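You operate a simulated robot arm through the tools that you are given. There is no shell and no other tool. Be economical: measure what you need, move in short steps, check, and stop when the job is done.

You run a simulated two-armed robot. Do the job below in one go: nothing can be reset, and whatever is moved stays where it is left.

Task
Clear the browned strip: nozzle out, heater off, hold the remote and press its key, strip into the red tray.

It is judged by the outcome, as a careful person would: the job done as asked, and still so three seconds after it is handed in. It fails if anything else is knocked over, pushed out of place, dropped, spilled or broken.

Robot
Two 7-joint arms with two-finger parallel grippers on one trunk, on a base that drives. Base frame: it is fixed to the floor where the robot stands at the start and does not move with it; the origin is under the middle of the robot, x ahead of it, y to its left, z up; the surface under the hand at the start is at about z = 0.82. Units: m, rad, N and s.
The left shoulder is at the start at [0.07, 0.163, 1.22], the right one opposite. With the tool pointing down near the work surface each hand reaches from about 0.36 to 0.88 m from the robot's upright axis, wherever it stands, measured 20 degrees to its own side. Places, roughly: foot pedal [0.9, 0.3, 0.2]; heat dial [0.9, -0.1, 0.9]; heat display [0.8, 0, 0.9]; heater switch [0.9, 0.2, 0.9]; hot air nozzle [0.6, 0.1, 0.9]; inside of the red tray [0.9, 1, 0.8]; pink strip [0.5, 1, 0.75]; remote key [0.9, 0.6, 1]; speed dial [0.9, 0, 0.9]; start key [1, 0.1, 0.9]; welder switch [0.9, 0.1, 0.9]. Payload 3.43 kg a hand.
The tool frame of a hand sits at the grasp point between the pads (the TCP): z along the fingers, y along the line on which they close. The tips reach 0.034 m beyond it. Largest opening 0.128 m; finger width 0.024, thickness 0.012; the body of the gripper, 0.048 by 0.13 m, starts 0.096 m behind the TCP.
Orientation is that of the tool frame in the base frame, as a unit quaternion [x, y, z, w]. With the fingers straight down and closing along the base's y, the tool's x points along the base's -x, its y along +y and its z along -z.

Tools
- The arms move only by the tool nudge_tool. It takes "left_commands", "right_commands" or both (then of equal length, played together; a hand with none holds still); each is text: rows parted by semicolons, each of 7 numbers parted by spaces: the shift along the tool's x, y, z in m, then the turn, a rotation vector about the tool's x, y, z in rad, then the finger opening in m, from 0 to 0.128. In form: tx ty tz ax ay az gripper; .... A call has 1 to 20 rows; each row is the pose to reach, as a shift and turn from the pose commanded when the call began, along the tool's axes at that moment. Rows are played at 5 a second. More than 0.05 m and 0.15 rad between two rows, or a gripper value outside its range, and nothing of the call is played. A pose out of reach is approached as far as the arm can. The call stops where the force on the tool passes 90 N (or 10 N more than at its start, if that is more) or the arm is blocked; 0.2 s more then pass. The fingers move at their own pace (about 0.153 m/s each) and stop on an object; they squeeze with about 36 N. The grip force told is the motor's: it shows also when the fingers shut on nothing. Time passes only in rows, and 0.2 s behind the last, so rows that repeat a pose let the fingers close. The reply holds the time, the measured pose of the TCP, the force on the tool along the base axes, the opening and the grip force, in the units named above and with some noise, with the torque about the TCP (base axes, N m) and any sound that the robot's microphone picked up.
- Cameras (640 x 400 px; columns grow to the right, rows downward): "scene" is now at [0.1308, 0.0398, 1.4525]; the picture's right is [0.44, -0.90, 0.00], its down [-0.47, -0.23, -0.85] and it looks along [0.77, 0.37, -0.52] (base axes); focal length 262 px, centre (320, 200). "left" rides on the left gripper at [0.076, 0.011, -0.16] in its tool frame; the picture's right is [-0.15, 0.99, 0.00], its down [-0.88, -0.13, -0.46] and it looks along [-0.45, -0.07, 0.89] (tool axes); focal length 234 px, centre (320, 200). "right" rides on the right gripper at [0.076, -0.011, -0.16] in its tool frame; the picture's right is [0.15, 0.99, 0.00], its down [-0.88, 0.13, -0.46] and it looks along [-0.45, 0.07, 0.89] (tool axes); focal length 234 px, centre (320, 200). There is no depth. A picture from a camera that has moved, and an enlarged one, comes with that camera's place and axes in the base frame and with its lens.
- grab_frame(camera): a new picture of that camera. It takes no simulated time.
- lift_body(by): slides the trunk up (or, below 0, down) by that many m; the arms and the scene camera ride with it, the base frame stays. It gives what a move gives, with no picture.
- drive_base(legs): drives the robot by 1 to 6 legs, each [ahead, left, turn to the left] in m, m and rad, along the robot's own axes; the way and the turn of a leg run together, so that a leg with both is an arc; at most 1.5 m and 3.142 rad a leg. The arms and the cameras ride along, it lands a little off, and it stops where it bumps. It gives what a move gives.
- aim_head(pan, tilt): turns the head with the scene camera to pan (to the left, within 1.501 rad either way) and tilt (down, from -0.506 to 1.204), counted from straight ahead of the robot. It gives what a move gives.
- close_up(camera, box): a new picture of the part [left, top, right, bottom] of that camera's present view, enlarged. It takes no simulated time.
- sign_off(): hands the job in; it is judged then, once.

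Work in short steps. Places have to be worked out from the pictures, the camera data and where the tool is seen: move nearer, look again, correct. Check each grasp and each placing, and mend what went wrong. You have 120 turns and 108 pictures in all, those below and enlarged ones among them. Open the grippers and draw the arms clear of the work before you hand the job in, unless the task says otherwise.

The tools are called after "Call:" as name(argument=value, ...) on one line, values as JSON. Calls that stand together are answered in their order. nudge_tool: Moves the arms, as the interface text tells. Its arguments: {"type":"object","properties":{"left_commands":{"type":"string"},"right_commands":{"type":"string"}},"required":[]} The other tools are called the same way: lift_body (by) slides the trunk up or down; drive_base (legs) drives the base; aim_head (pan, tilt) turns the head that bears the scene camera; grab_frame (camera) takes a picture; close_up (camera, box) takes an enlarged picture of a part of a camera's view; sign_off () hands the job in.

At the start:

```text
time_s: 0.0
left_eef_pos: [0.3483, 0.3876, 1.3108]
left_tool_rot: [0.0, 1.0, -0.001, 0.0]
left_force: [-0.4, 0.1, 0.0]
left_moment: [0.02, 0.01, 0.0]
left_width: 0.1282
left_finger_force: 0.1
right_eef_pos: [0.4393, 0.0436, 1.2704]
right_tool_rot: [0.0, 1.0, 0.0, 0.0]
right_force: [-0.3, -0.9, -0.7]
right_moment: [-0.01, 0.0, -0.01]
right_width: 0.1279
right_finger_force: 0.0
trunk travel left (down, up): [-0.7, 0.24]
robot x, y, heading: [0.0032, 0.0022, -0.003]
head pan, tilt: [0.456, 0.55]
```

scene: 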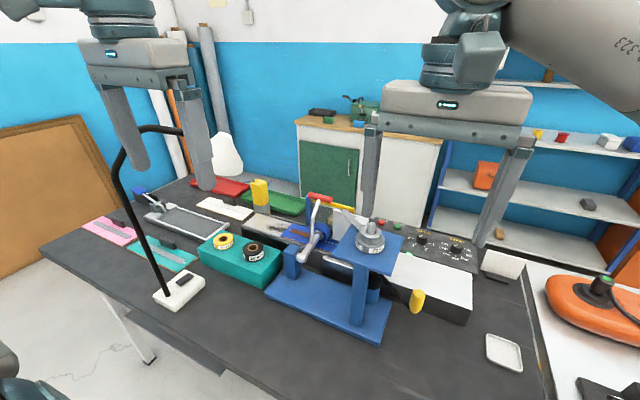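
right: 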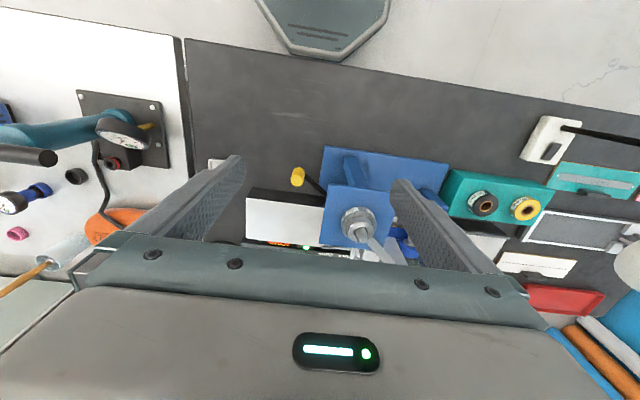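
left: 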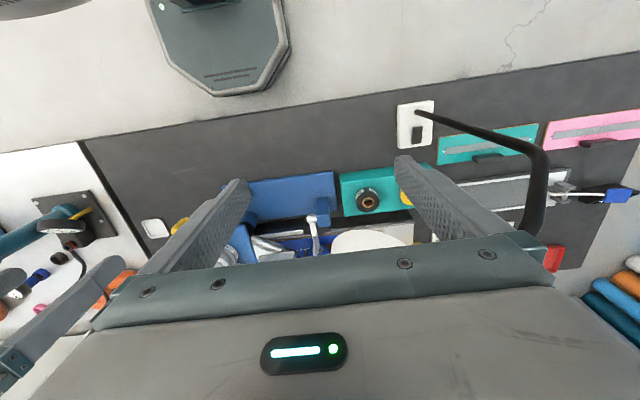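

I begin by looking closer at the machine and the strips in the scene view.

Call:
close_up(camera="scene", box=[240, 170, 540, 358])

Call:
close_up(camera="scene", box=[70, 150, 310, 300])

```text
2.13 times, centred on (390, 264) of scene
camera zoom: at [0.1308, 0.0398, 1.4525], right [0.44, -0.9, 0.0], down [-0.47, -0.23, -0.85], along [0.77, 0.37, -0.52], focal length 558 px, centre (171, 64)
```

zoom: 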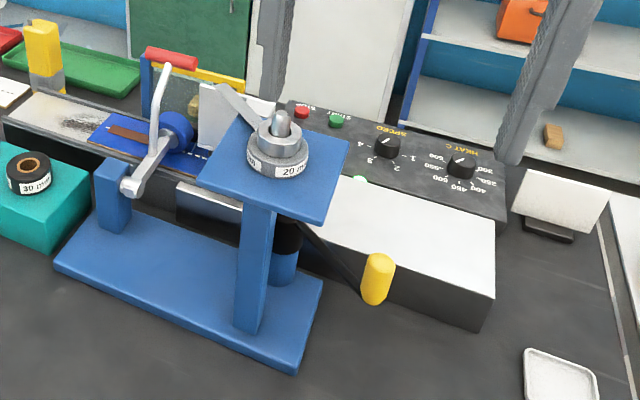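

```text
2.67 times, centred on (190, 225) of scene
camera zoom: at [0.1308, 0.0398, 1.4525], right [0.44, -0.9, 0.0], down [-0.47, -0.23, -0.85], along [0.77, 0.37, -0.52], focal length 700 px, centre (667, 133)
```

zoom: 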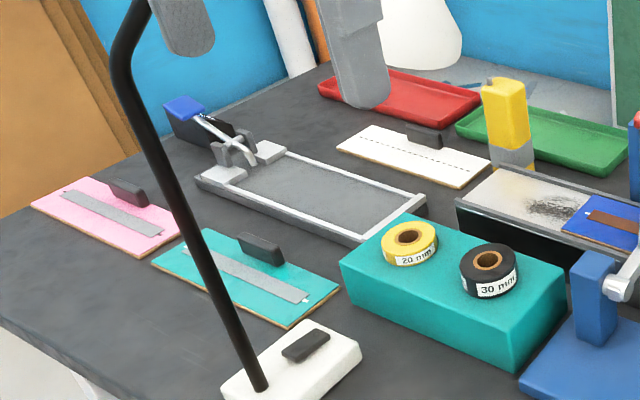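

The blue strip with a brown tape lies on the machine; the yellow/grey upright box may be the remote. I turn the head to see the switches, and the area near the remote.

Call:
aim_head(pan=0.1, tilt=0.6)

Call:
grab_frame(camera="scene")

Call:
close_up(camera="right", box=[200, 120, 520, 320])

Call:
close_up(camera="left", box=[160, 100, 480, 300])

```text
time_s: 0.8
left_eef_pos: [0.3487, 0.3863, 1.3098]
left_tool_rot: [0.0, 1.0, 0.0, 0.001]
left_force: [0.7, 0.3, 0.1]
left_moment: [0.0, 0.0, 0.05]
left_width: 0.128
left_finger_force: 0.2
right_eef_pos: [0.4379, 0.0448, 1.2713]
right_tool_rot: [0.0, 1.0, 0.0, 0.0]
right_force: [0.2, -0.4, 0.1]
right_moment: [-0.02, 0.02, 0.02]
right_width: 0.1284
right_finger_force: 0.0
trunk travel left (down, up): [-0.7, 0.24]
robot x, y, heading: [-0.0013, -0.0007, 0.004]
head pan, tilt: [0.099, 0.6]
```

```text
102 pictures are left
camera scene: at [0.1381, 0.0092, 1.448], right [0.1, -0.99, 0.0], down [-0.56, -0.06, -0.83], along [0.82, 0.08, -0.56], focal length 262 px, centre (320, 200)
```

scene: 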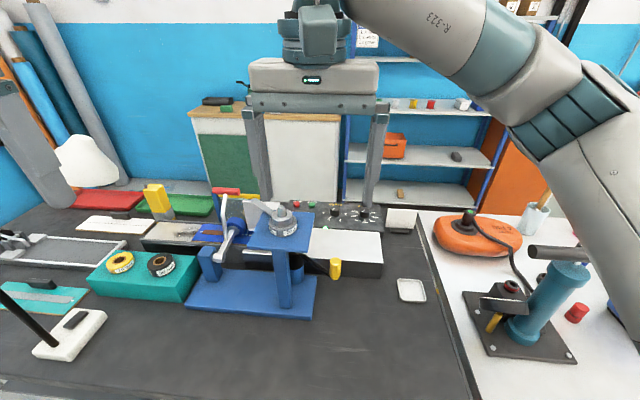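

```text
2.00 times, centred on (360, 220) of right
camera zoom: at [0.3623, 0.0329, 1.4314], right [-0.15, 0.99, 0.0], down [0.88, 0.13, 0.46], along [0.45, 0.07, -0.89], focal length 468 px, centre (240, 160)
```

zoom: 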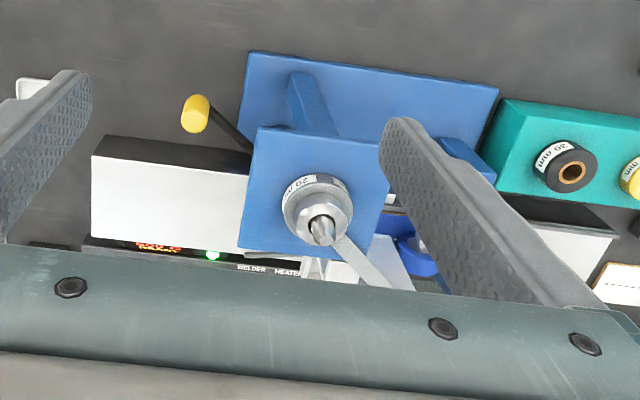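

```text
2.00 times, centred on (320, 200) of left
camera zoom: at [0.2726, 0.3988, 1.4694], right [0.15, 0.99, 0.0], down [0.88, -0.13, 0.46], along [0.45, -0.07, -0.89], focal length 468 px, centre (320, 200)
```

zoom: 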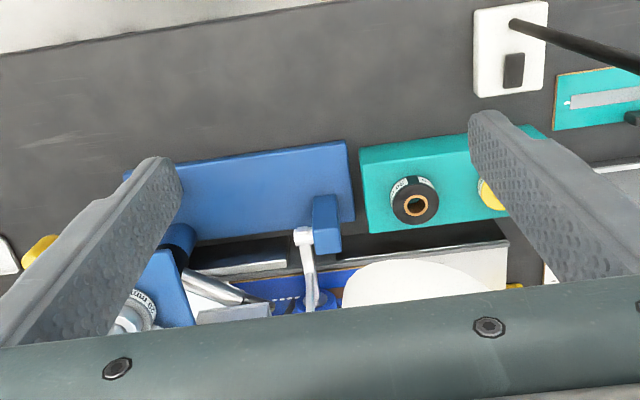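

The panel with WELDER/HEATER is behind the blue stand and right gripper hides it. I swing the right arm to the right, yawing it so its camera looks leftward at the machine.

Call:
nudge_tool(right_commands="0 -0.04 0 0 0 -0.15 0.128; 0 -0.08 0 0 0 -0.3 0.128; 0 -0.12 0 0 0 -0.45 0.128; 0 -0.16 0 0 0 -0.6 0.128; 0 -0.2 0 0 0 -0.75 0.128; 0 -0.24 0 0 0 -0.9 0.128; 0 -0.28 0 0 0 -1.05 0.128; 0 -0.32 0 0 0 -1.2 0.128; 0 -0.34 0 0 0 -1.35 0.128; 0 -0.34 0 0 0 -1.5 0.128")

Call:
grab_frame(camera="scene")

Call:
grab_frame(camera="right")

```text
time_s: 3.0
left_eef_pos: [0.3498, 0.3882, 1.3094]
left_tool_rot: [-0.001, 1.0, -0.001, -0.001]
left_force: [0.7, 0.1, -0.6]
left_moment: [-0.02, 0.01, 0.01]
left_width: 0.1279
left_finger_force: 0.0
right_eef_pos: [0.381, -0.2294, 1.2489]
right_tool_rot: [-0.682, 0.732, -0.001, -0.001]
right_force: [-0.5, 0.3, 0.2]
right_moment: [-0.02, -0.01, 0.02]
right_width: 0.1279
right_finger_force: 0.0
right hand out of reach, approached as far as the arm can: row 8, 9, 10
trunk travel left (down, up): [-0.7, 0.24]
robot x, y, heading: [0.0032, -0.0, -0.006]
head pan, tilt: [0.099, 0.6]
```

```text
99 pictures are left
camera scene: at [0.1386, 0.0105, 1.448], right [0.1, -1.0, 0.0], down [-0.56, -0.06, -0.82], along [0.82, 0.08, -0.57], focal length 262 px, centre (320, 200)
```

scene: 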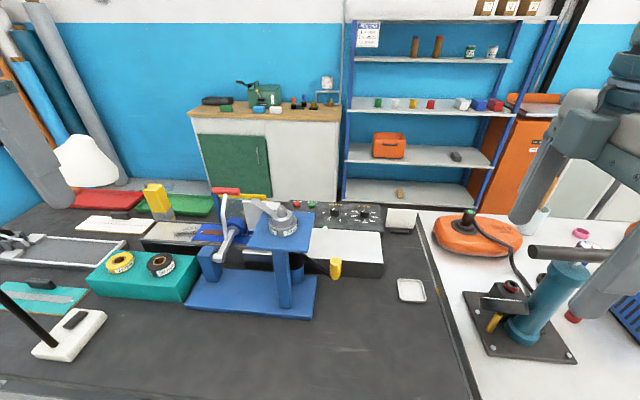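

```text
98 pictures are left
camera right: at [0.3846, -0.3068, 1.4095], right [-1.0, -0.08, 0.0], down [-0.07, 0.89, 0.45], along [-0.03, 0.45, -0.89], focal length 234 px, centre (320, 200)
```

right: 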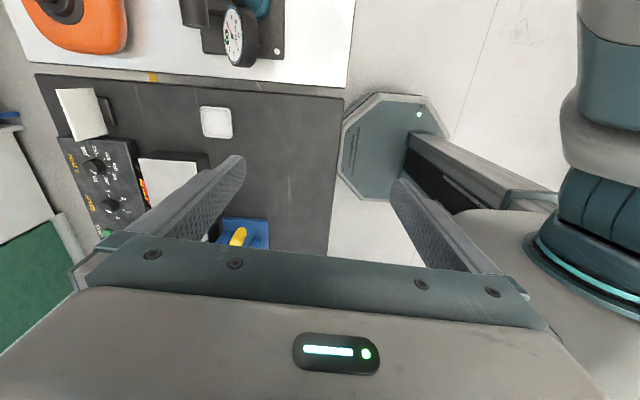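

Now the machine is unobstructed; zoom into it.

Call:
close_up(camera="scene", box=[180, 180, 420, 330])

Call:
close_up(camera="scene", box=[180, 175, 308, 255])

Call:
close_up(camera="right", box=[40, 80, 296, 240])

```text
2.67 times, centred on (300, 255) of scene
camera zoom: at [0.1386, 0.0105, 1.448], right [0.1, -1.0, 0.0], down [-0.56, -0.06, -0.82], along [0.82, 0.08, -0.57], focal length 700 px, centre (373, 53)
```

zoom: 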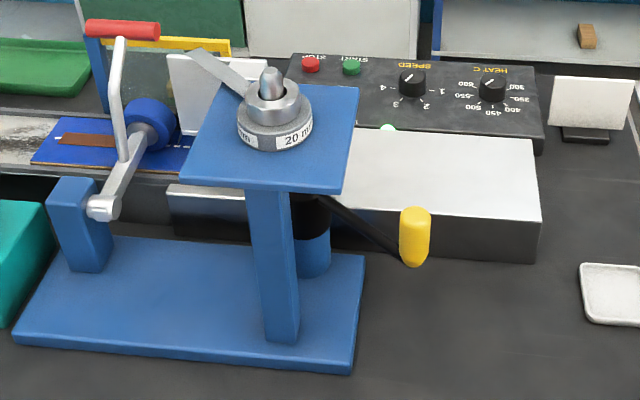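

```text
5.00 times, centred on (244, 215) of scene
camera zoom: at [0.1386, 0.0105, 1.448], right [0.1, -1.0, 0.0], down [-0.56, -0.06, -0.82], along [0.82, 0.08, -0.57], focal length 1312 px, centre (700, 125)
```

zoom: 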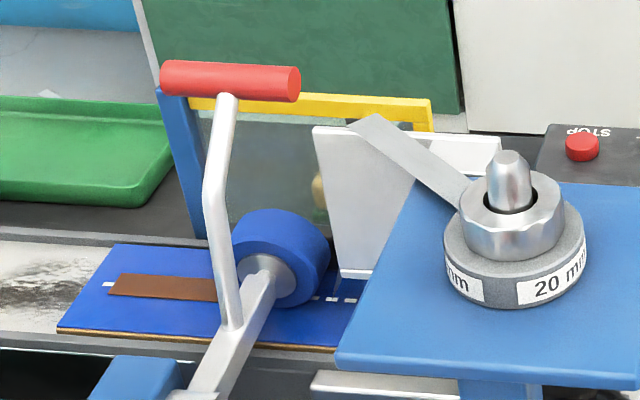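

```text
2.50 times, centred on (168, 160) of right
camera zoom: at [0.3846, -0.3068, 1.4095], right [-1.0, -0.08, 0.0], down [-0.07, 0.89, 0.45], along [-0.03, 0.45, -0.89], focal length 585 px, centre (700, 300)
```

zoom: 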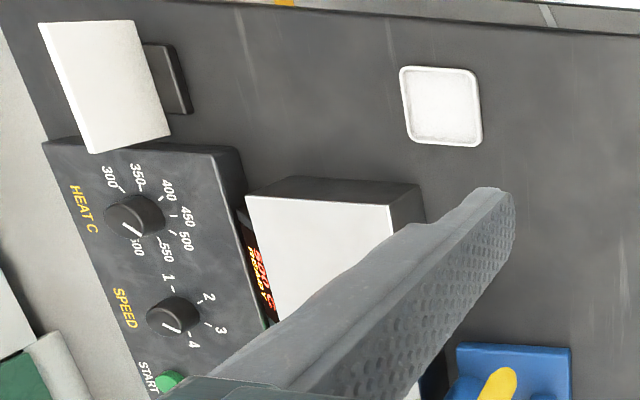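

The nozzle lever's yellow knob is at about [0.62,0.0,0.9]. I send the left hand high over the machine to look straight down at the switches.

Call:
nudge_tool(left_commands="-0.04 -0.025 0 0 0 0 0.128; -0.08 -0.05 0 0 0 0 0.128; -0.12 -0.075 0 0 0 0 0.128; -0.16 -0.1 0 0 0 0 0.128; -0.2 -0.125 0 0 0 0 0.128; -0.24 -0.15 0 0 0 0 0.128; -0.28 -0.175 0 0 0 0 0.128; -0.32 -0.2 0 0 0 0 0.128; -0.36 -0.22 0 0 0 0 0.128")

Call:
grab_frame(camera="left")

```text
time_s: 5.0
left_eef_pos: [0.6255, 0.2353, 1.2994]
left_tool_rot: [-0.001, 1.0, 0.0, 0.0]
left_force: [-0.5, 0.2, -0.9]
left_moment: [-0.01, 0.04, 0.03]
left_width: 0.1279
left_finger_force: 0.1
left hand out of reach, approached as far as the arm can: row 7, 8, 9
right_eef_pos: [0.3791, -0.231, 1.2489]
right_tool_rot: [-0.68, 0.733, 0.0, 0.0]
right_force: [0.2, -0.5, -0.7]
right_moment: [0.02, 0.0, 0.01]
right_width: 0.128
right_finger_force: 0.2
trunk travel left (down, up): [-0.7, 0.24]
robot x, y, heading: [-0.0009, 0.0001, 0.007]
head pan, tilt: [0.099, 0.6]
```

```text
94 pictures are left
camera left: at [0.5487, 0.2464, 1.4583], right [0.14, 0.99, 0.0], down [0.88, -0.13, 0.46], along [0.45, -0.07, -0.89], focal length 234 px, centre (320, 200)
```

left: 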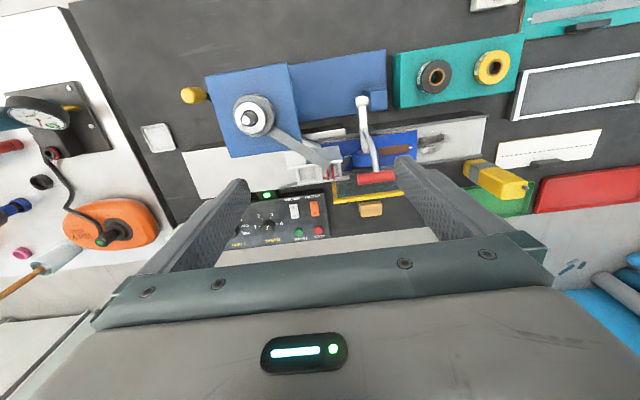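

Good view: a white and an orange rocker sit on the panel. Zooming in.

Call:
close_up(camera="left", box=[220, 150, 380, 250])

Call:
close_up(camera="left", box=[320, 100, 560, 250])

Call:
close_up(camera="left", box=[170, 50, 410, 200])

```text
4.00 times, centred on (300, 200) of left
camera zoom: at [0.5487, 0.2464, 1.4583], right [0.14, 0.99, 0.0], down [0.88, -0.13, 0.46], along [0.45, -0.07, -0.89], focal length 937 px, centre (400, 200)
```

zoom: 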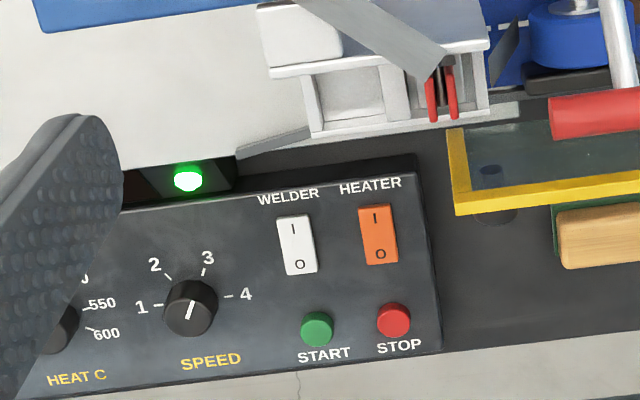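

```text
2.67 times, centred on (440, 175) of left
camera zoom: at [0.5487, 0.2464, 1.4583], right [0.14, 0.99, 0.0], down [0.88, -0.13, 0.46], along [0.45, -0.07, -0.89], focal length 624 px, centre (0, 267)
```

zoom: 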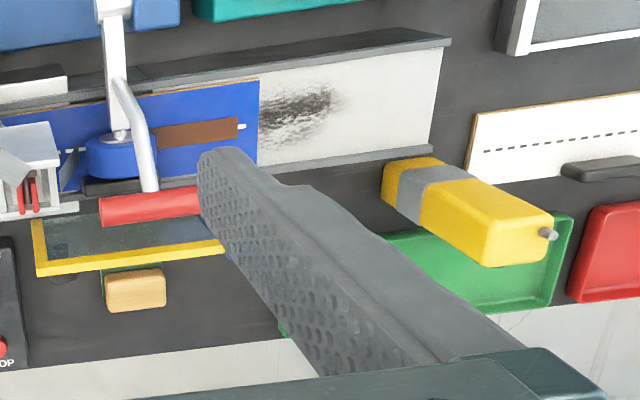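

```text
2.67 times, centred on (290, 125) of left
camera zoom: at [0.5487, 0.2464, 1.4583], right [0.14, 0.99, 0.0], down [0.88, -0.13, 0.46], along [0.45, -0.07, -0.89], focal length 624 px, centre (400, 400)
```

zoom: 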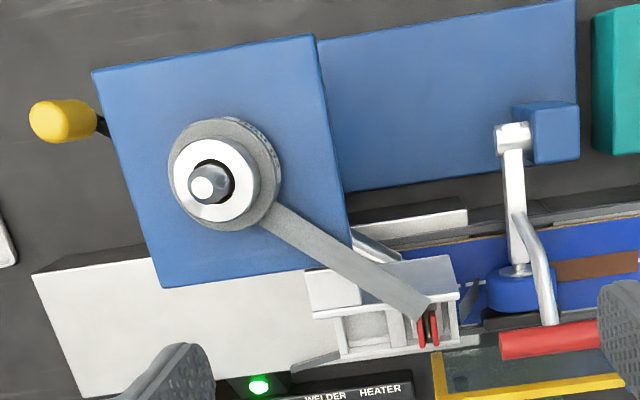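

Nozzle seems the silver tube between stand and tape guide, its lever the yellow knob. I bring the right camera low on the right side to see the pivot and rod.

Call:
nudge_tool(right_commands="-0.007 -0.028 0.035 0 -0.125 0 0.128; -0.014 -0.056 0.07 0 -0.25 0 0.128; -0.021 -0.084 0.105 0 -0.375 0 0.128; -0.028 -0.112 0.14 0 -0.5 0 0.128; -0.035 -0.14 0.175 0 -0.625 0 0.128; -0.04 -0.17 0.21 0 -0.75 0 0.128")

Call:
grab_frame(camera="right")

```text
time_s: 6.4
left_eef_pos: [0.6244, 0.2356, 1.2993]
left_tool_rot: [0.0, 1.0, 0.0, 0.0]
left_force: [0.2, 0.2, -1.4]
left_moment: [0.02, -0.01, 0.01]
left_width: 0.1282
left_finger_force: 0.1
right_eef_pos: [0.4015, -0.1576, 1.1358]
right_tool_rot: [-0.623, 0.695, 0.247, 0.263]
right_force: [-0.2, 0.2, 0.3]
right_moment: [0.03, 0.0, -0.02]
right_width: 0.1281
right_finger_force: 0.0
right hand out of reach, approached as far as the arm can: row 1, 2, 3, 4, 5, 6
trunk travel left (down, up): [-0.7, 0.24]
robot x, y, heading: [0.0025, -0.0003, 0.005]
head pan, tilt: [0.099, 0.6]
```

```text
90 pictures are left
camera right: at [0.3964, -0.322, 1.2036], right [-1.0, -0.01, -0.08], down [-0.08, 0.35, 0.93], along [0.02, 0.94, -0.35], focal length 234 px, centre (320, 200)
```

right: 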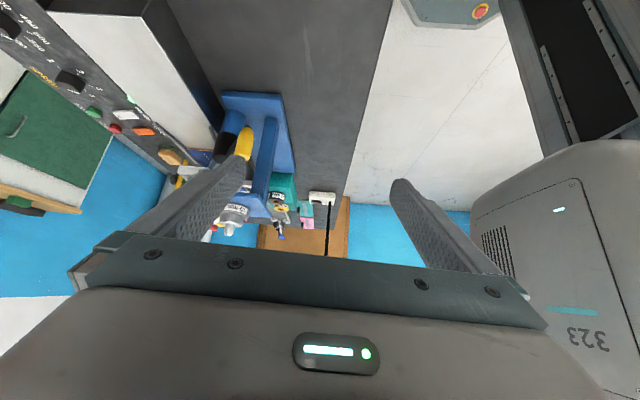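

The view is upside down but shows the nozzle from the side; zoom in.

Call:
close_up(camera="right", box=[160, 80, 320, 180])

```text
4.00 times, centred on (240, 130) of right
camera zoom: at [0.3964, -0.322, 1.2036], right [-1.0, -0.01, -0.08], down [-0.08, 0.35, 0.93], along [0.02, 0.94, -0.35], focal length 937 px, centre (640, 480)
```

zoom: 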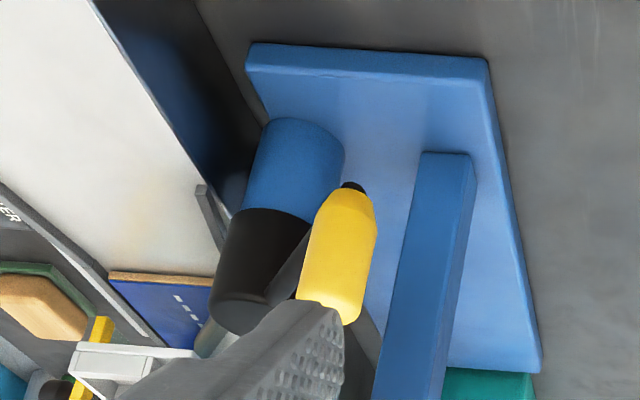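

Triangulated: knob at ≈[0.54,0.014,0.988], pivot ≈[0.635,0.13], nozzle points toward roller (+x,+y), so it swings out counter-clockwise with knob going +x over the white box (top z 0.887). I level the right tool and pull the left hand back a bit.

Call:
nudge_tool(right_commands="-0.007 0 -0.008 0 0.125 0 0.09; -0.014 0 -0.016 0 0.25 0 0.07; -0.021 0 -0.024 0 0.375 0 0.06; -0.028 0 -0.03 0 0.5 0 0.055; -0.034 0 -0.037 0 0.625 0 0.055; -0.034 0 -0.037 0 0.75 0 0.055", left_commands="0.02 0.03 0 0 0 0 0.128; 0.04 0.06 0 0 0 0 0.128; 0.06 0.09 0 0 0 0 0.128; 0.08 0.12 0 0 0 0 0.128; 0.1 0.15 0 0 0 0 0.128; 0.12 0.17 0 0 0 0 0.128")

```text
time_s: 7.8
left_eef_pos: [0.5164, 0.3946, 1.3019]
left_tool_rot: [0.005, 1.0, 0.002, 0.005]
left_force: [51.8, -13.1, 29.0]
left_moment: [1.39, -1.37, -2.89]
left_width: 0.1208
left_finger_force: 0.1
right_eef_pos: [0.4073, -0.1667, 1.1831]
right_tool_rot: [-0.68, 0.734, 0.002, -0.001]
right_force: [0.2, 0.0, 0.5]
right_moment: [0.03, 0.0, 0.0]
right_width: 0.0551
right_finger_force: 0.0
trunk travel left (down, up): [-0.7, 0.24]
robot x, y, heading: [0.0039, -0.0022, -0.004]
head pan, tilt: [0.099, 0.6]
```

The left hand is touching something (52 N). I look at once.

Call:
aim_head(pan=0.55, tilt=0.4)

Call:
grab_frame(camera="scene")

Call:
grab_frame(camera="left")

```text
time_s: 8.7
left_eef_pos: [0.5149, 0.3956, 1.3021]
left_tool_rot: [0.002, 1.0, 0.001, 0.008]
left_force: [65.9, -13.6, 54.4]
left_moment: [2.91, -1.65, -3.85]
left_width: 0.1205
left_finger_force: 0.1
right_eef_pos: [0.4067, -0.1668, 1.1818]
right_tool_rot: [-0.681, 0.733, 0.005, -0.002]
right_force: [-0.2, -0.4, 0.0]
right_moment: [-0.01, -0.04, -0.03]
right_width: 0.055
right_finger_force: 0.0
trunk travel left (down, up): [-0.7, 0.24]
robot x, y, heading: [0.0027, -0.0008, -0.002]
head pan, tilt: [0.55, 0.4]
```

```text
88 pictures are left
camera scene: at [0.1391, 0.0405, 1.4658], right [0.52, -0.85, -0.01], down [-0.34, -0.2, -0.92], along [0.78, 0.48, -0.39], focal length 262 px, centre (320, 200)
```

scene: 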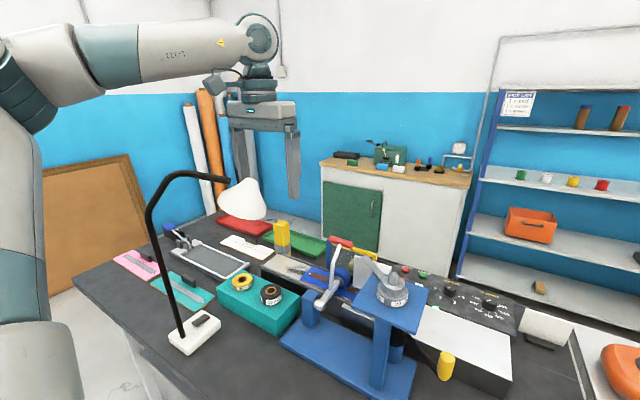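

```text
87 pictures are left
camera left: at [0.4366, 0.4073, 1.46], right [0.15, 0.99, 0.0], down [0.87, -0.13, 0.47], along [0.46, -0.07, -0.88], focal length 234 px, centre (320, 200)
```

left: 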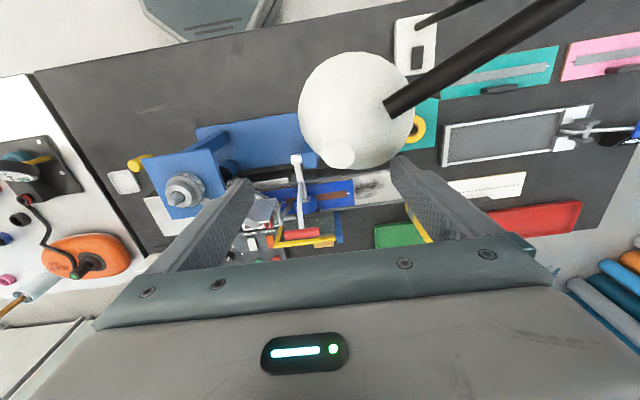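

The lamp's shade is pressed by the left finger. I go back the way I came (forward and right).

Call:
nudge_tool(left_commands="-0.02 -0.02 0 0 0 0 0.128; -0.05 -0.05 0 0 0 0 0.128; -0.09 -0.09 0 0 0 0 0.128")

Call:
grab_frame(camera="scene")

Call:
grab_frame(camera="left")

```text
refused: row 3 steps farther than a row can; nothing moved
```

```text
86 pictures are left
camera scene: at [0.1391, 0.0405, 1.4658], right [0.52, -0.85, -0.01], down [-0.34, -0.2, -0.92], along [0.78, 0.48, -0.39], focal length 262 px, centre (320, 200)
```

scene: 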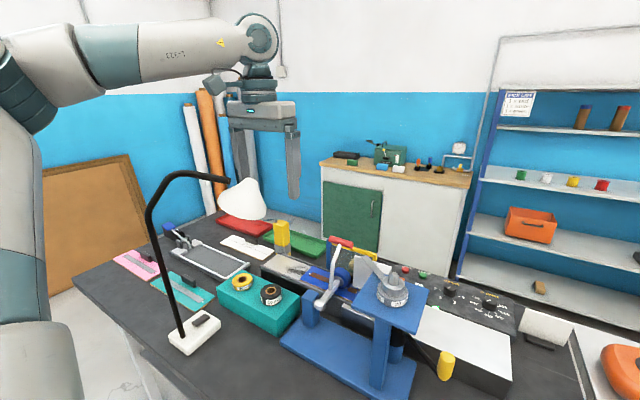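

```text
85 pictures are left
camera left: at [0.4366, 0.4073, 1.46], right [0.15, 0.99, 0.0], down [0.87, -0.13, 0.47], along [0.46, -0.07, -0.88], focal length 234 px, centre (320, 200)
```

left: 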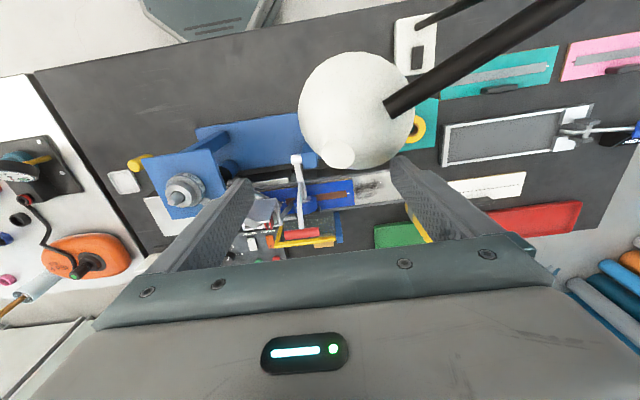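

Refused for step size; repeating with smaller steps.

Call:
nudge_tool(left_commands="-0.015 -0.015 0 0 0 0 0.128; -0.04 -0.035 0 0 0 0 0.128; -0.07 -0.06 0 0 0 0 0.128; -0.1 -0.085 0 0 0 0 0.128")

Call:
grab_frame(camera="scene")

Call:
grab_frame(camera="left")

```text
time_s: 9.7
left_eef_pos: [0.6001, 0.3176, 1.2987]
left_tool_rot: [0.0, 1.0, 0.0, -0.001]
left_force: [0.4, 0.6, 0.9]
left_moment: [-0.01, 0.0, -0.01]
left_width: 0.128
left_finger_force: 0.1
right_eef_pos: [0.3987, -0.1598, 1.1871]
right_tool_rot: [-0.682, 0.731, 0.0, 0.0]
right_force: [0.7, 0.1, 0.1]
right_moment: [-0.01, -0.03, 0.01]
right_width: 0.055
right_finger_force: 0.1
trunk travel left (down, up): [-0.7, 0.24]
robot x, y, heading: [-0.0002, 0.0031, 0.004]
head pan, tilt: [0.55, 0.4]
```

```text
84 pictures are left
camera scene: at [0.1279, 0.0483, 1.4661], right [0.52, -0.85, 0.0], down [-0.33, -0.2, -0.92], along [0.79, 0.48, -0.39], focal length 262 px, centre (320, 200)
```

scene: 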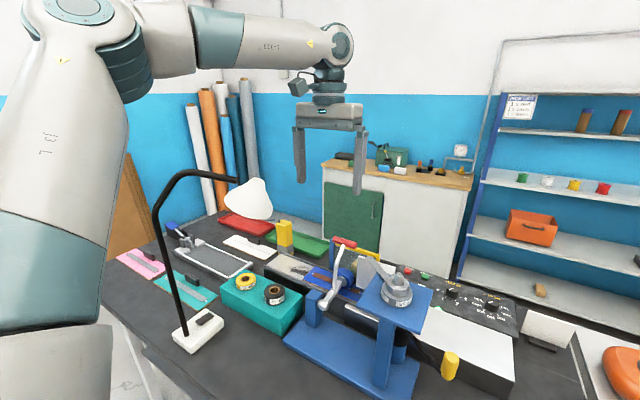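

```text
83 pictures are left
camera left: at [0.5237, 0.3296, 1.4583], right [0.14, 0.99, 0.0], down [0.88, -0.13, 0.46], along [0.45, -0.07, -0.89], focal length 234 px, centre (320, 200)
```

left: 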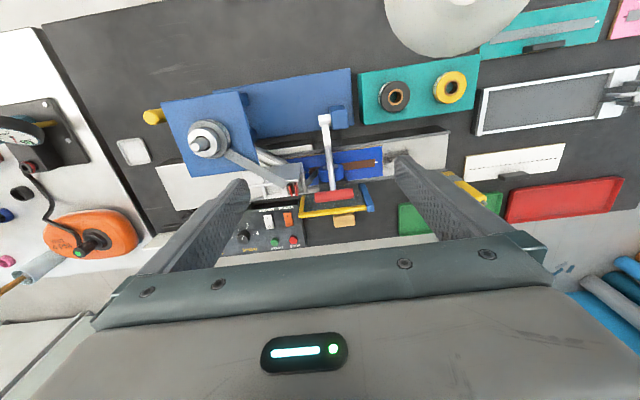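

Lamp base has not shifted (switch still at ≈[0.44,0.63]). Now the right hand goes above the knob at [0.54,0.014].

Call:
nudge_tool(right_commands="-0.037 -0.026 0.01 0 0 0 0.06; -0.074 -0.052 0.025 0 0 0 0.06; -0.11 -0.078 0.04 0 0 0 0.06; -0.147 -0.103 0.06 0 0 0 0.06; -0.183 -0.128 0.075 0 0 0 0.06")

Call:
aim_head(pan=0.1, tilt=0.7)

Call:
close_up(camera="scene", box=[200, 130, 440, 280])

Call:
grab_frame(camera="right")

```text
time_s: 10.9
left_eef_pos: [0.6003, 0.3176, 1.3]
left_tool_rot: [0.0, 1.0, 0.001, 0.001]
left_force: [-0.3, -0.1, 1.2]
left_moment: [0.04, -0.02, 0.01]
left_width: 0.1279
left_finger_force: 0.1
right_eef_pos: [0.5039, -0.0279, 1.1305]
right_tool_rot: [-0.68, 0.733, -0.001, 0.001]
right_force: [0.0, -0.8, 0.1]
right_moment: [0.03, -0.02, 0.0]
right_width: 0.0599
right_finger_force: 0.1
right hand out of reach, approached as far as the arm can: row 4, 5
trunk travel left (down, up): [-0.7, 0.24]
robot x, y, heading: [0.0004, 0.0024, 0.001]
head pan, tilt: [0.55, 0.4]
```

```text
time_s: 11.8
left_eef_pos: [0.601, 0.3185, 1.2986]
left_tool_rot: [0.0, 1.0, -0.001, 0.0]
left_force: [-0.5, 0.4, 0.0]
left_moment: [0.02, 0.05, 0.0]
left_width: 0.1278
left_finger_force: 0.1
right_eef_pos: [0.5054, -0.0275, 1.1291]
right_tool_rot: [-0.681, 0.733, 0.0, 0.0]
right_force: [-0.8, -0.1, 0.2]
right_moment: [-0.02, 0.0, 0.02]
right_width: 0.0602
right_finger_force: 0.0
trunk travel left (down, up): [-0.7, 0.24]
robot x, y, heading: [-0.0025, -0.0016, 0.001]
head pan, tilt: [0.099, 0.7]
```

```text
2.67 times, centred on (320, 205) of scene
camera zoom: at [0.135, 0.009, 1.4394], right [0.1, -0.99, 0.0], down [-0.64, -0.06, -0.77], along [0.76, 0.08, -0.64], focal length 700 px, centre (320, 187)
```

zoom: 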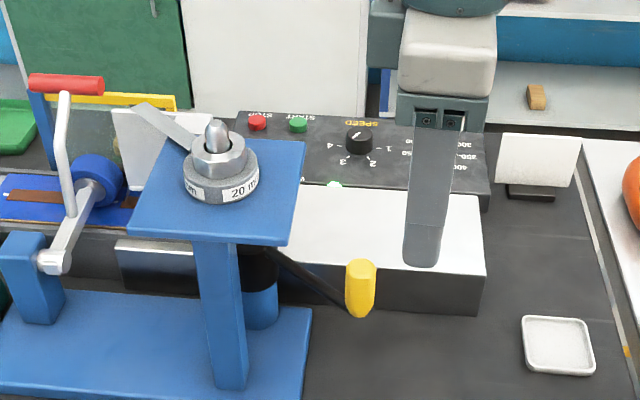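

```text
81 pictures are left
camera right: at [0.5098, -0.1049, 1.2903], right [-1.0, -0.07, 0.0], down [-0.07, 0.89, 0.46], along [-0.03, 0.45, -0.89], focal length 234 px, centre (320, 200)
```

right: 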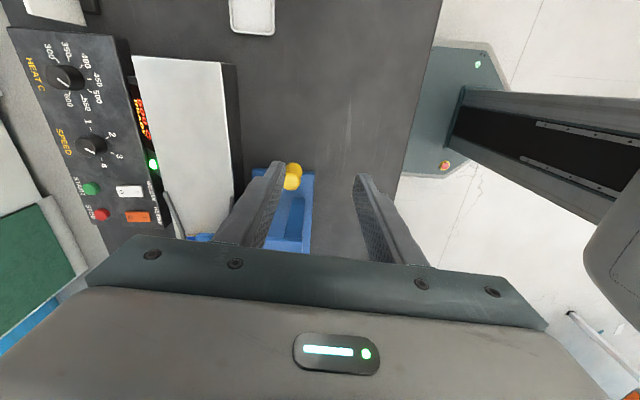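

This yaw limits reach; I turn the hand to yaw ≈50° (closing along the knob's initial tangent) and move over the knob.

Call:
nudge_tool(right_commands="0 0 0 0 0 0.13 0.065; 0 0 0 0 0 0.26 0.065; 0 0 0 0 0 0.39 0.065; -0.02 -0.015 0 0 0 0.52 0.065; -0.035 -0.025 0 0 0 0.63 0.065; -0.044 -0.033 0 0 0 0.63 0.065; -0.044 -0.033 0.03 0 0 0.63 0.065")

Call:
grab_frame(camera="right")

```text
time_s: 13.4
left_eef_pos: [0.6012, 0.3179, 1.2989]
left_tool_rot: [0.0, 1.0, 0.0, 0.0]
left_force: [0.3, 0.5, 0.4]
left_moment: [0.02, 0.05, 0.02]
left_width: 0.128
left_finger_force: 0.1
right_eef_pos: [0.5427, 0.0169, 1.0994]
right_tool_rot: [-0.421, 0.907, 0.0, 0.001]
right_force: [0.7, -0.2, 0.0]
right_moment: [0.0, 0.0, 0.01]
right_width: 0.0648
right_finger_force: 0.0
trunk travel left (down, up): [-0.7, 0.24]
robot x, y, heading: [-0.0011, 0.0016, 0.003]
head pan, tilt: [0.099, 0.7]
```

```text
80 pictures are left
camera right: at [0.5011, -0.0498, 1.26], right [-0.85, 0.53, 0.0], down [0.47, 0.76, 0.46], along [0.24, 0.39, -0.89], focal length 234 px, centre (320, 200)
```

right: 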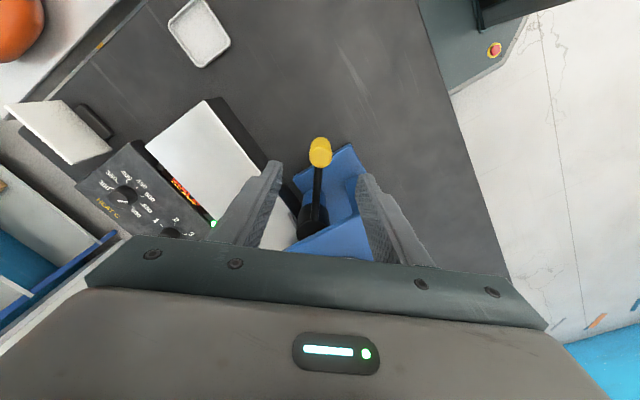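

The knob is at ≈[0.533,0.003]; I shift 16 mm back, descend and close on it.

Call:
nudge_tool(right_commands="0.016 -0.001 0.02 0 0 0 0.065; 0.016 -0.001 0.05 0 0 0 0.065; 0.016 -0.001 0.08 0 0 0 0.065; 0.016 -0.001 0.1 0 0 0 0.065; 0.016 -0.001 0.1 0 0 0 0.03; 0.016 -0.001 0.1 0 0 0 0.02; 0.016 -0.001 0.1 0 0 0 0.02")

Call:
grab_frame(camera="right")

Call:
close_up(camera="scene", box=[200, 130, 440, 280])

```text
time_s: 15.0
left_eef_pos: [0.6017, 0.3184, 1.299]
left_tool_rot: [-0.001, 1.0, 0.0, 0.0]
left_force: [0.0, 0.0, -0.4]
left_moment: [0.02, 0.0, 0.02]
left_width: 0.1279
left_finger_force: 0.0
right_eef_pos: [0.5325, 0.0047, 0.9983]
right_tool_rot: [-0.421, 0.907, 0.0, -0.001]
right_force: [-0.5, -1.2, -3.3]
right_moment: [0.32, -0.25, -0.15]
right_width: 0.0255
right_finger_force: 45.4
trunk travel left (down, up): [-0.7, 0.24]
robot x, y, heading: [-0.0018, 0.0019, 0.002]
head pan, tilt: [0.099, 0.7]
```

```text
79 pictures are left
camera right: at [0.4921, -0.0612, 1.159], right [-0.85, 0.53, 0.0], down [0.47, 0.76, 0.46], along [0.24, 0.39, -0.89], focal length 234 px, centre (320, 200)
```

right: 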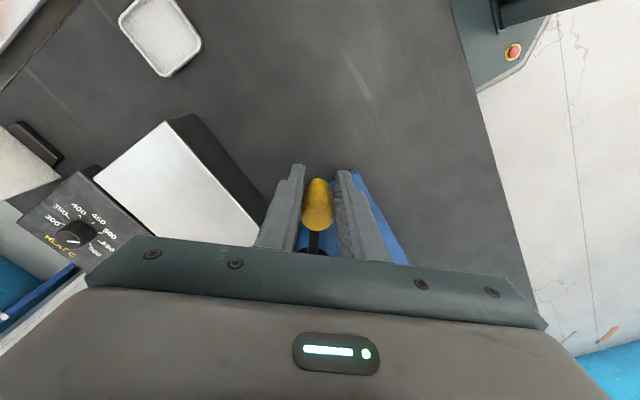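

```text
2.67 times, centred on (320, 205) of scene
camera zoom: at [0.135, 0.0084, 1.4393], right [0.1, -1.0, 0.0], down [-0.64, -0.06, -0.76], along [0.76, 0.08, -0.64], focal length 700 px, centre (320, 187)
```

zoom: 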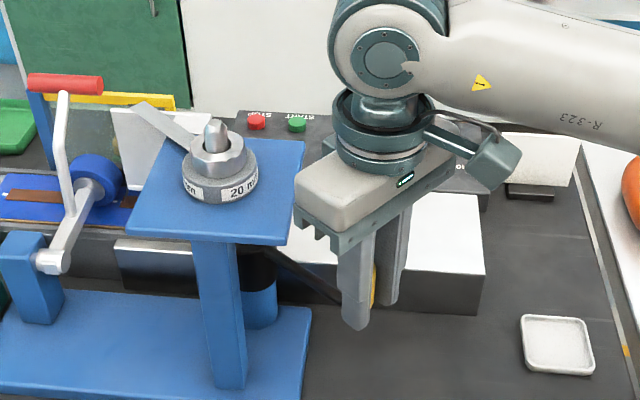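

Knob firmly gripped (25 mm). I start the counter-clockwise swing about the pivot by 20° and watch the force.

Call:
nudge_tool(right_commands="-0.0018 -0.0124 0.1 0 0 0 0.02; -0.0049 -0.0245 0.1 0 0 0 0.02; -0.0089 -0.0363 0.1 0 0 0 0.02; -0.0138 -0.0478 0.1 0 0 0 0.02")

```text
refused: row 1 steps farther than a row can; nothing moved
```

I mistakenly included the old descent; correcting tz to 0.

Call:
nudge_tool(right_commands="-0.0018 -0.0124 0 0 0 0 0.02; -0.0049 -0.0245 0 0 0 0 0.02; -0.0089 -0.0363 0 0 0 0 0.02; -0.0138 -0.0478 0 0 0 0 0.02")

Call:
close_up(camera="left", box=[140, 80, 380, 230])

```text
time_s: 16.0
left_eef_pos: [0.6024, 0.3175, 1.2995]
left_tool_rot: [0.001, 1.0, 0.0, 0.0]
left_force: [1.4, 0.7, -0.6]
left_moment: [0.02, 0.0, -0.02]
left_width: 0.1282
left_finger_force: 0.1
right_eef_pos: [0.5768, -0.0208, 0.9997]
right_tool_rot: [-0.421, 0.907, -0.001, -0.001]
right_force: [-1.9, -5.6, -8.9]
right_moment: [-0.73, 0.26, 0.07]
right_width: 0.0243
right_finger_force: 44.9
trunk travel left (down, up): [-0.7, 0.24]
robot x, y, heading: [-0.0029, 0.0019, -0.003]
head pan, tilt: [0.099, 0.7]
```

```text
2.67 times, centred on (260, 155) of left
camera zoom: at [0.5263, 0.3285, 1.4584], right [0.15, 0.99, 0.0], down [0.88, -0.13, 0.45], along [0.45, -0.07, -0.89], focal length 624 px, centre (480, 320)
```

zoom: 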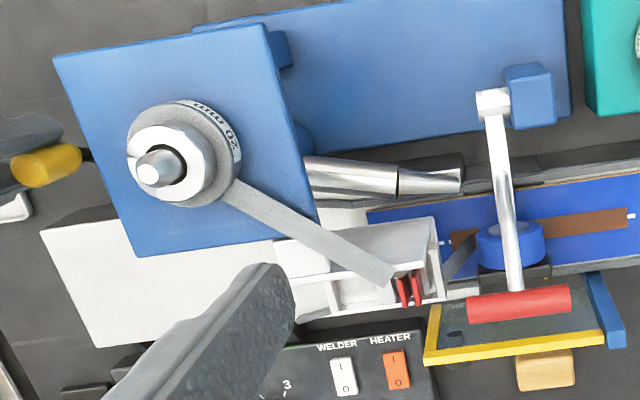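

The nozzle swings nicely (now pointing along +y, away from the strip). Continue 40° more.

Call:
nudge_tool(right_commands="-0.006 -0.011 0 0 0 0 0.02; -0.0129 -0.0212 0 0 0 0 0.02; -0.0207 -0.031 0 0 0 0 0.02; -0.0293 -0.0401 0 0 0 0 0.02; -0.0386 -0.0483 0 0 0 0 0.02; -0.0487 -0.0556 0 0 0 0 0.02; -0.0594 -0.0622 0 0 0 0 0.02; -0.0705 -0.0676 0 0 0 0 0.02")

Call:
close_up(camera="left", box=[140, 80, 380, 230])

```text
time_s: 17.0
left_eef_pos: [0.5949, 0.3134, 1.3021]
left_tool_rot: [0.002, 1.0, 0.0, 0.003]
left_force: [0.2, 0.5, 0.4]
left_moment: [-0.02, 0.07, 0.0]
left_width: 0.1279
left_finger_force: 0.1
right_eef_pos: [0.6014, -0.0272, 0.9999]
right_tool_rot: [-0.429, 0.903, -0.002, -0.017]
right_force: [-45.4, -20.1, 22.5]
right_moment: [-0.72, 0.13, 0.13]
right_width: 0.0208
right_finger_force: 45.5
trunk travel left (down, up): [-0.7, 0.24]
robot x, y, heading: [-0.0039, -0.0039, -0.003]
head pan, tilt: [0.099, 0.7]
stopped in row 4 (right hand): the force on the tool passed its limit at 100 N (the readings are from after the stop); the commanded pose is now the measured one
```

```text
2.67 times, centred on (260, 155) of left
camera zoom: at [0.517, 0.3251, 1.4624], right [0.15, 0.99, 0.0], down [0.88, -0.13, 0.46], along [0.45, -0.07, -0.89], focal length 624 px, centre (480, 320)
```

zoom: 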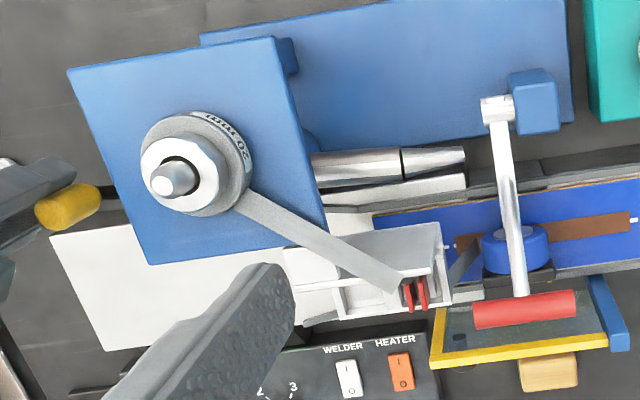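

The swing hit a stop after ~33°, nozzle now clear of the strip. I open the fingers and look whether it stays.

Call:
nudge_tool(right_commands="0 0.004 0 0 0 0 0.03; 0 0.004 0 0 0 0 0.065; 0 0.004 0 0 0 0 0.065; 0 0.004 -0.04 0 0 0 0.065; 0 0.004 -0.08 0 0 0 0.065; 0 0.004 -0.11 0 0 0 0.065")

Call:
grab_frame(camera="left")

Call:
close_up(camera="right", box=[160, 80, 400, 240])

```text
time_s: 18.4
left_eef_pos: [0.6017, 0.3171, 1.299]
left_tool_rot: [0.001, 1.0, 0.0, 0.001]
left_force: [0.1, -0.6, 0.0]
left_moment: [0.0, -0.01, -0.01]
left_width: 0.1278
left_finger_force: 0.0
right_eef_pos: [0.6093, -0.0181, 1.1044]
right_tool_rot: [-0.427, 0.904, 0.0, -0.014]
right_force: [1.0, 0.7, 0.0]
right_moment: [-0.04, -0.01, -0.01]
right_width: 0.0649
right_finger_force: 0.1
trunk travel left (down, up): [-0.7, 0.24]
robot x, y, heading: [0.0001, 0.0013, -0.006]
head pan, tilt: [0.099, 0.7]
```

```text
75 pictures are left
camera left: at [0.5239, 0.3289, 1.4586], right [0.15, 0.99, 0.0], down [0.88, -0.13, 0.46], along [0.45, -0.07, -0.89], focal length 234 px, centre (320, 200)
```

left: 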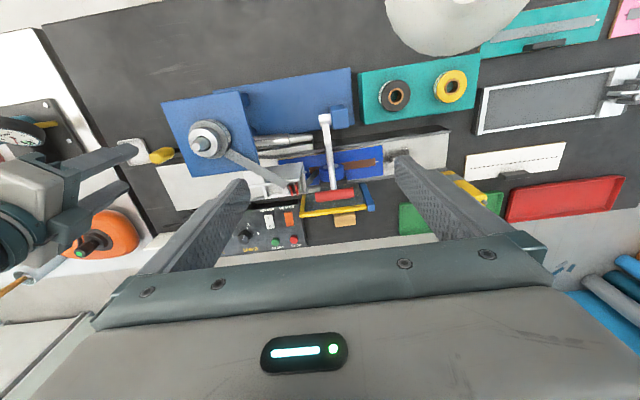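

```text
2.50 times, centred on (280, 160) of right
camera zoom: at [0.573, -0.0827, 1.2669], right [-0.86, 0.52, 0.02], down [0.47, 0.77, 0.43], along [0.21, 0.38, -0.9], focal length 585 px, centre (420, 300)
```

zoom: 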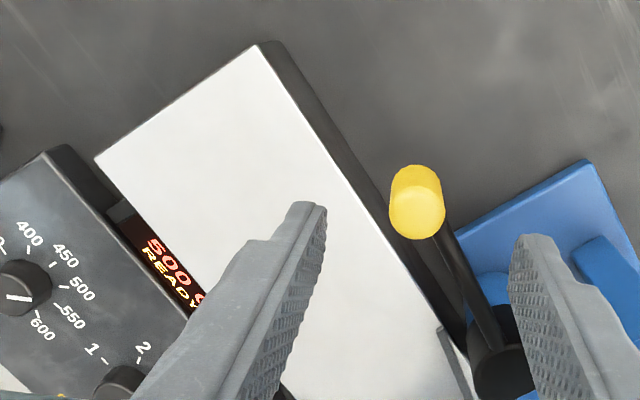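

Nozzle stays out; display reads 500 C READY. The heater rocker is at ≈[0.884,0.178,0.86], a bit far, so I drive 0.12 m ahead with both hands high and clear.

Call:
drive_base(legs=[[0.12, 0, 0]])

Call:
grab_frame(camera="left")

Call:
grab_frame(camera="scene")

```text
time_s: 19.6
left_eef_pos: [0.7186, 0.3174, 1.2995]
left_tool_rot: [0.0, 1.0, 0.0, 0.001]
left_force: [0.0, -0.5, -1.0]
left_moment: [-0.01, -0.03, -0.02]
left_width: 0.128
left_finger_force: 0.1
right_eef_pos: [0.7289, -0.0171, 1.1047]
right_tool_rot: [-0.428, 0.904, -0.001, -0.013]
right_force: [0.5, 0.3, 0.5]
right_moment: [-0.03, -0.02, -0.02]
right_width: 0.0651
right_finger_force: 0.0
trunk travel left (down, up): [-0.7, 0.24]
robot x, y, heading: [0.1167, -0.0022, -0.001]
head pan, tilt: [0.099, 0.7]
```

```text
73 pictures are left
camera left: at [0.6417, 0.3289, 1.4595], right [0.15, 0.99, 0.0], down [0.88, -0.13, 0.46], along [0.45, -0.07, -0.89], focal length 234 px, centre (320, 200)
```

left: 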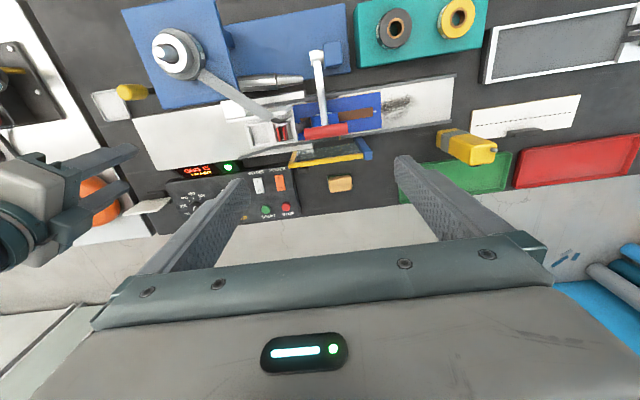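

```text
72 pictures are left
camera scene: at [0.2516, 0.0081, 1.4396], right [0.1, -1.0, 0.0], down [-0.64, -0.06, -0.77], along [0.76, 0.08, -0.64], focal length 262 px, centre (320, 200)
```

scene: 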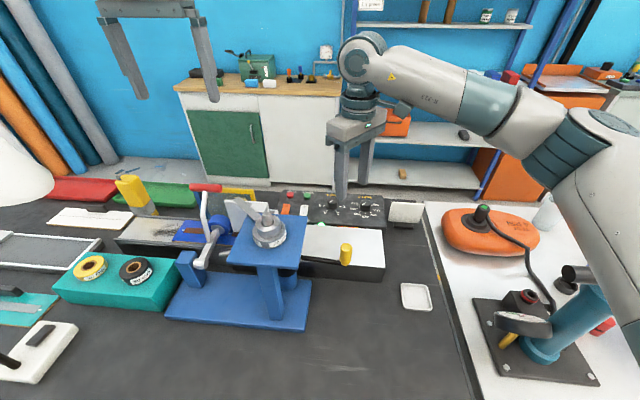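

I move the left hand a bit further left and bring the right hand, closed and un-yawed, above the heater rocker.

Call:
nudge_tool(right_commands="-0.04 0.001 0 0 0 0.14 0.03; -0.08 0.002 0 0 0 0.28 0; -0.12 0.003 0 0 0 0.42 0; -0.16 0.004 0 0 0 0.56 0; -0.2 0.005 0 0 0 0.7 0; -0.235 0.006 0 0 0 0.84 0; -0.2525 0.0064 0 0 0 0.88 0", left_commands="0 0.02 0 0 0 0 0.128; 0 0.04 0 0 0 0 0.128; 0 0.06 0 0 0 0 0.128; 0 0.08 0 0 0 0 0.128; 0 0.1 0 0 0 0 0.128; 0 0.1 0 0 0 0 0.128; 0 0.1 0 0 0 0 0.128")

Call:
grab_frame(camera="right")

Call:
grab_frame(camera="left")

```text
time_s: 21.2
left_eef_pos: [0.7174, 0.4212, 1.2964]
left_tool_rot: [0.0, 1.0, -0.002, 0.001]
left_force: [-0.2, -0.3, -0.6]
left_moment: [-0.07, -0.01, -0.01]
left_width: 0.1279
left_finger_force: 0.0
right_eef_pos: [0.8373, 0.1323, 1.0991]
right_tool_rot: [-0.011, 1.0, -0.008, -0.01]
right_force: [-1.2, 0.8, -0.3]
right_moment: [-0.1, -0.05, -0.02]
right_width: 0.0001
right_finger_force: 32.9
right hand out of reach, approached as far as the arm can: row 5, 6, 7
trunk travel left (down, up): [-0.7, 0.24]
robot x, y, heading: [0.1192, -0.0024, -0.001]
head pan, tilt: [0.099, 0.7]
```

```text
71 pictures are left
camera right: at [0.7636, 0.1217, 1.2608], right [-0.17, 0.99, -0.01], down [0.89, 0.15, 0.43], along [0.43, 0.06, -0.9], focal length 234 px, centre (320, 200)
```

right: 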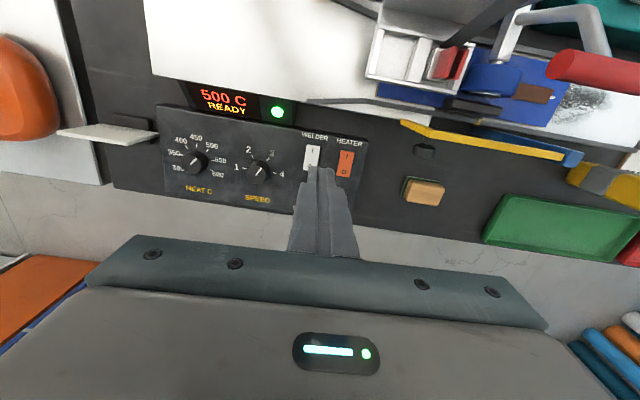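

```text
70 pictures are left
camera left: at [0.641, 0.4319, 1.4568], right [0.15, 0.99, 0.0], down [0.88, -0.13, 0.46], along [0.45, -0.07, -0.89], focal length 234 px, centre (320, 200)
```

left: 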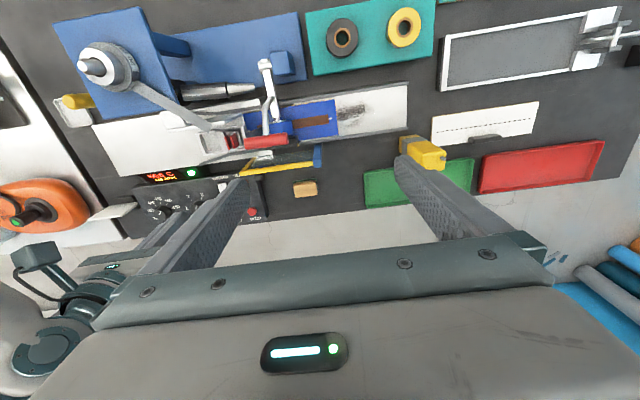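

The O end of the orange rocker is at ≈[0.892,0.182,0.86]. I move the right hand there while lowering to z≈0.97.

Call:
nudge_tool(right_commands="-0.01 0.01 0.03 0 0 0 0; -0.02 0.02 0.06 0 0 0 0; -0.03 0.03 0.09 0 0 0 0; -0.045 0.04 0.11 0 0 0 0; -0.057 0.05 0.13 0 0 0 0")

Call:
grab_frame(camera="right")

```text
time_s: 22.4
left_eef_pos: [0.7197, 0.4181, 1.2973]
left_tool_rot: [0.0, 1.0, 0.0, 0.0]
left_force: [0.1, 0.4, 0.2]
left_moment: [0.0, 0.01, 0.0]
left_width: 0.128
left_finger_force: 0.0
right_eef_pos: [0.848, 0.1399, 0.9833]
right_tool_rot: [-0.002, 1.0, -0.007, -0.012]
right_force: [-0.2, 0.4, 0.3]
right_moment: [-0.03, 0.04, -0.01]
right_width: 0.0001
right_finger_force: 32.7
right hand out of reach, approached as far as the arm can: row 1, 2, 3, 4, 5
trunk travel left (down, up): [-0.7, 0.24]
robot x, y, heading: [0.1179, -0.0023, 0.006]
head pan, tilt: [0.099, 0.7]
```

```text
69 pictures are left
camera right: at [0.7753, 0.1283, 1.1447], right [-0.15, 0.99, -0.01], down [0.89, 0.14, 0.43], along [0.43, 0.06, -0.9], focal length 234 px, centre (320, 200)
```

right: 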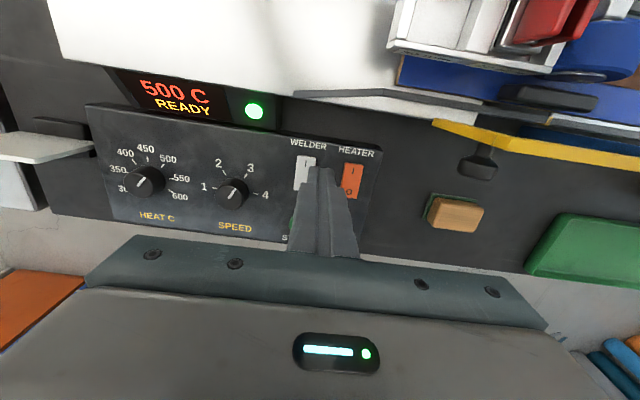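

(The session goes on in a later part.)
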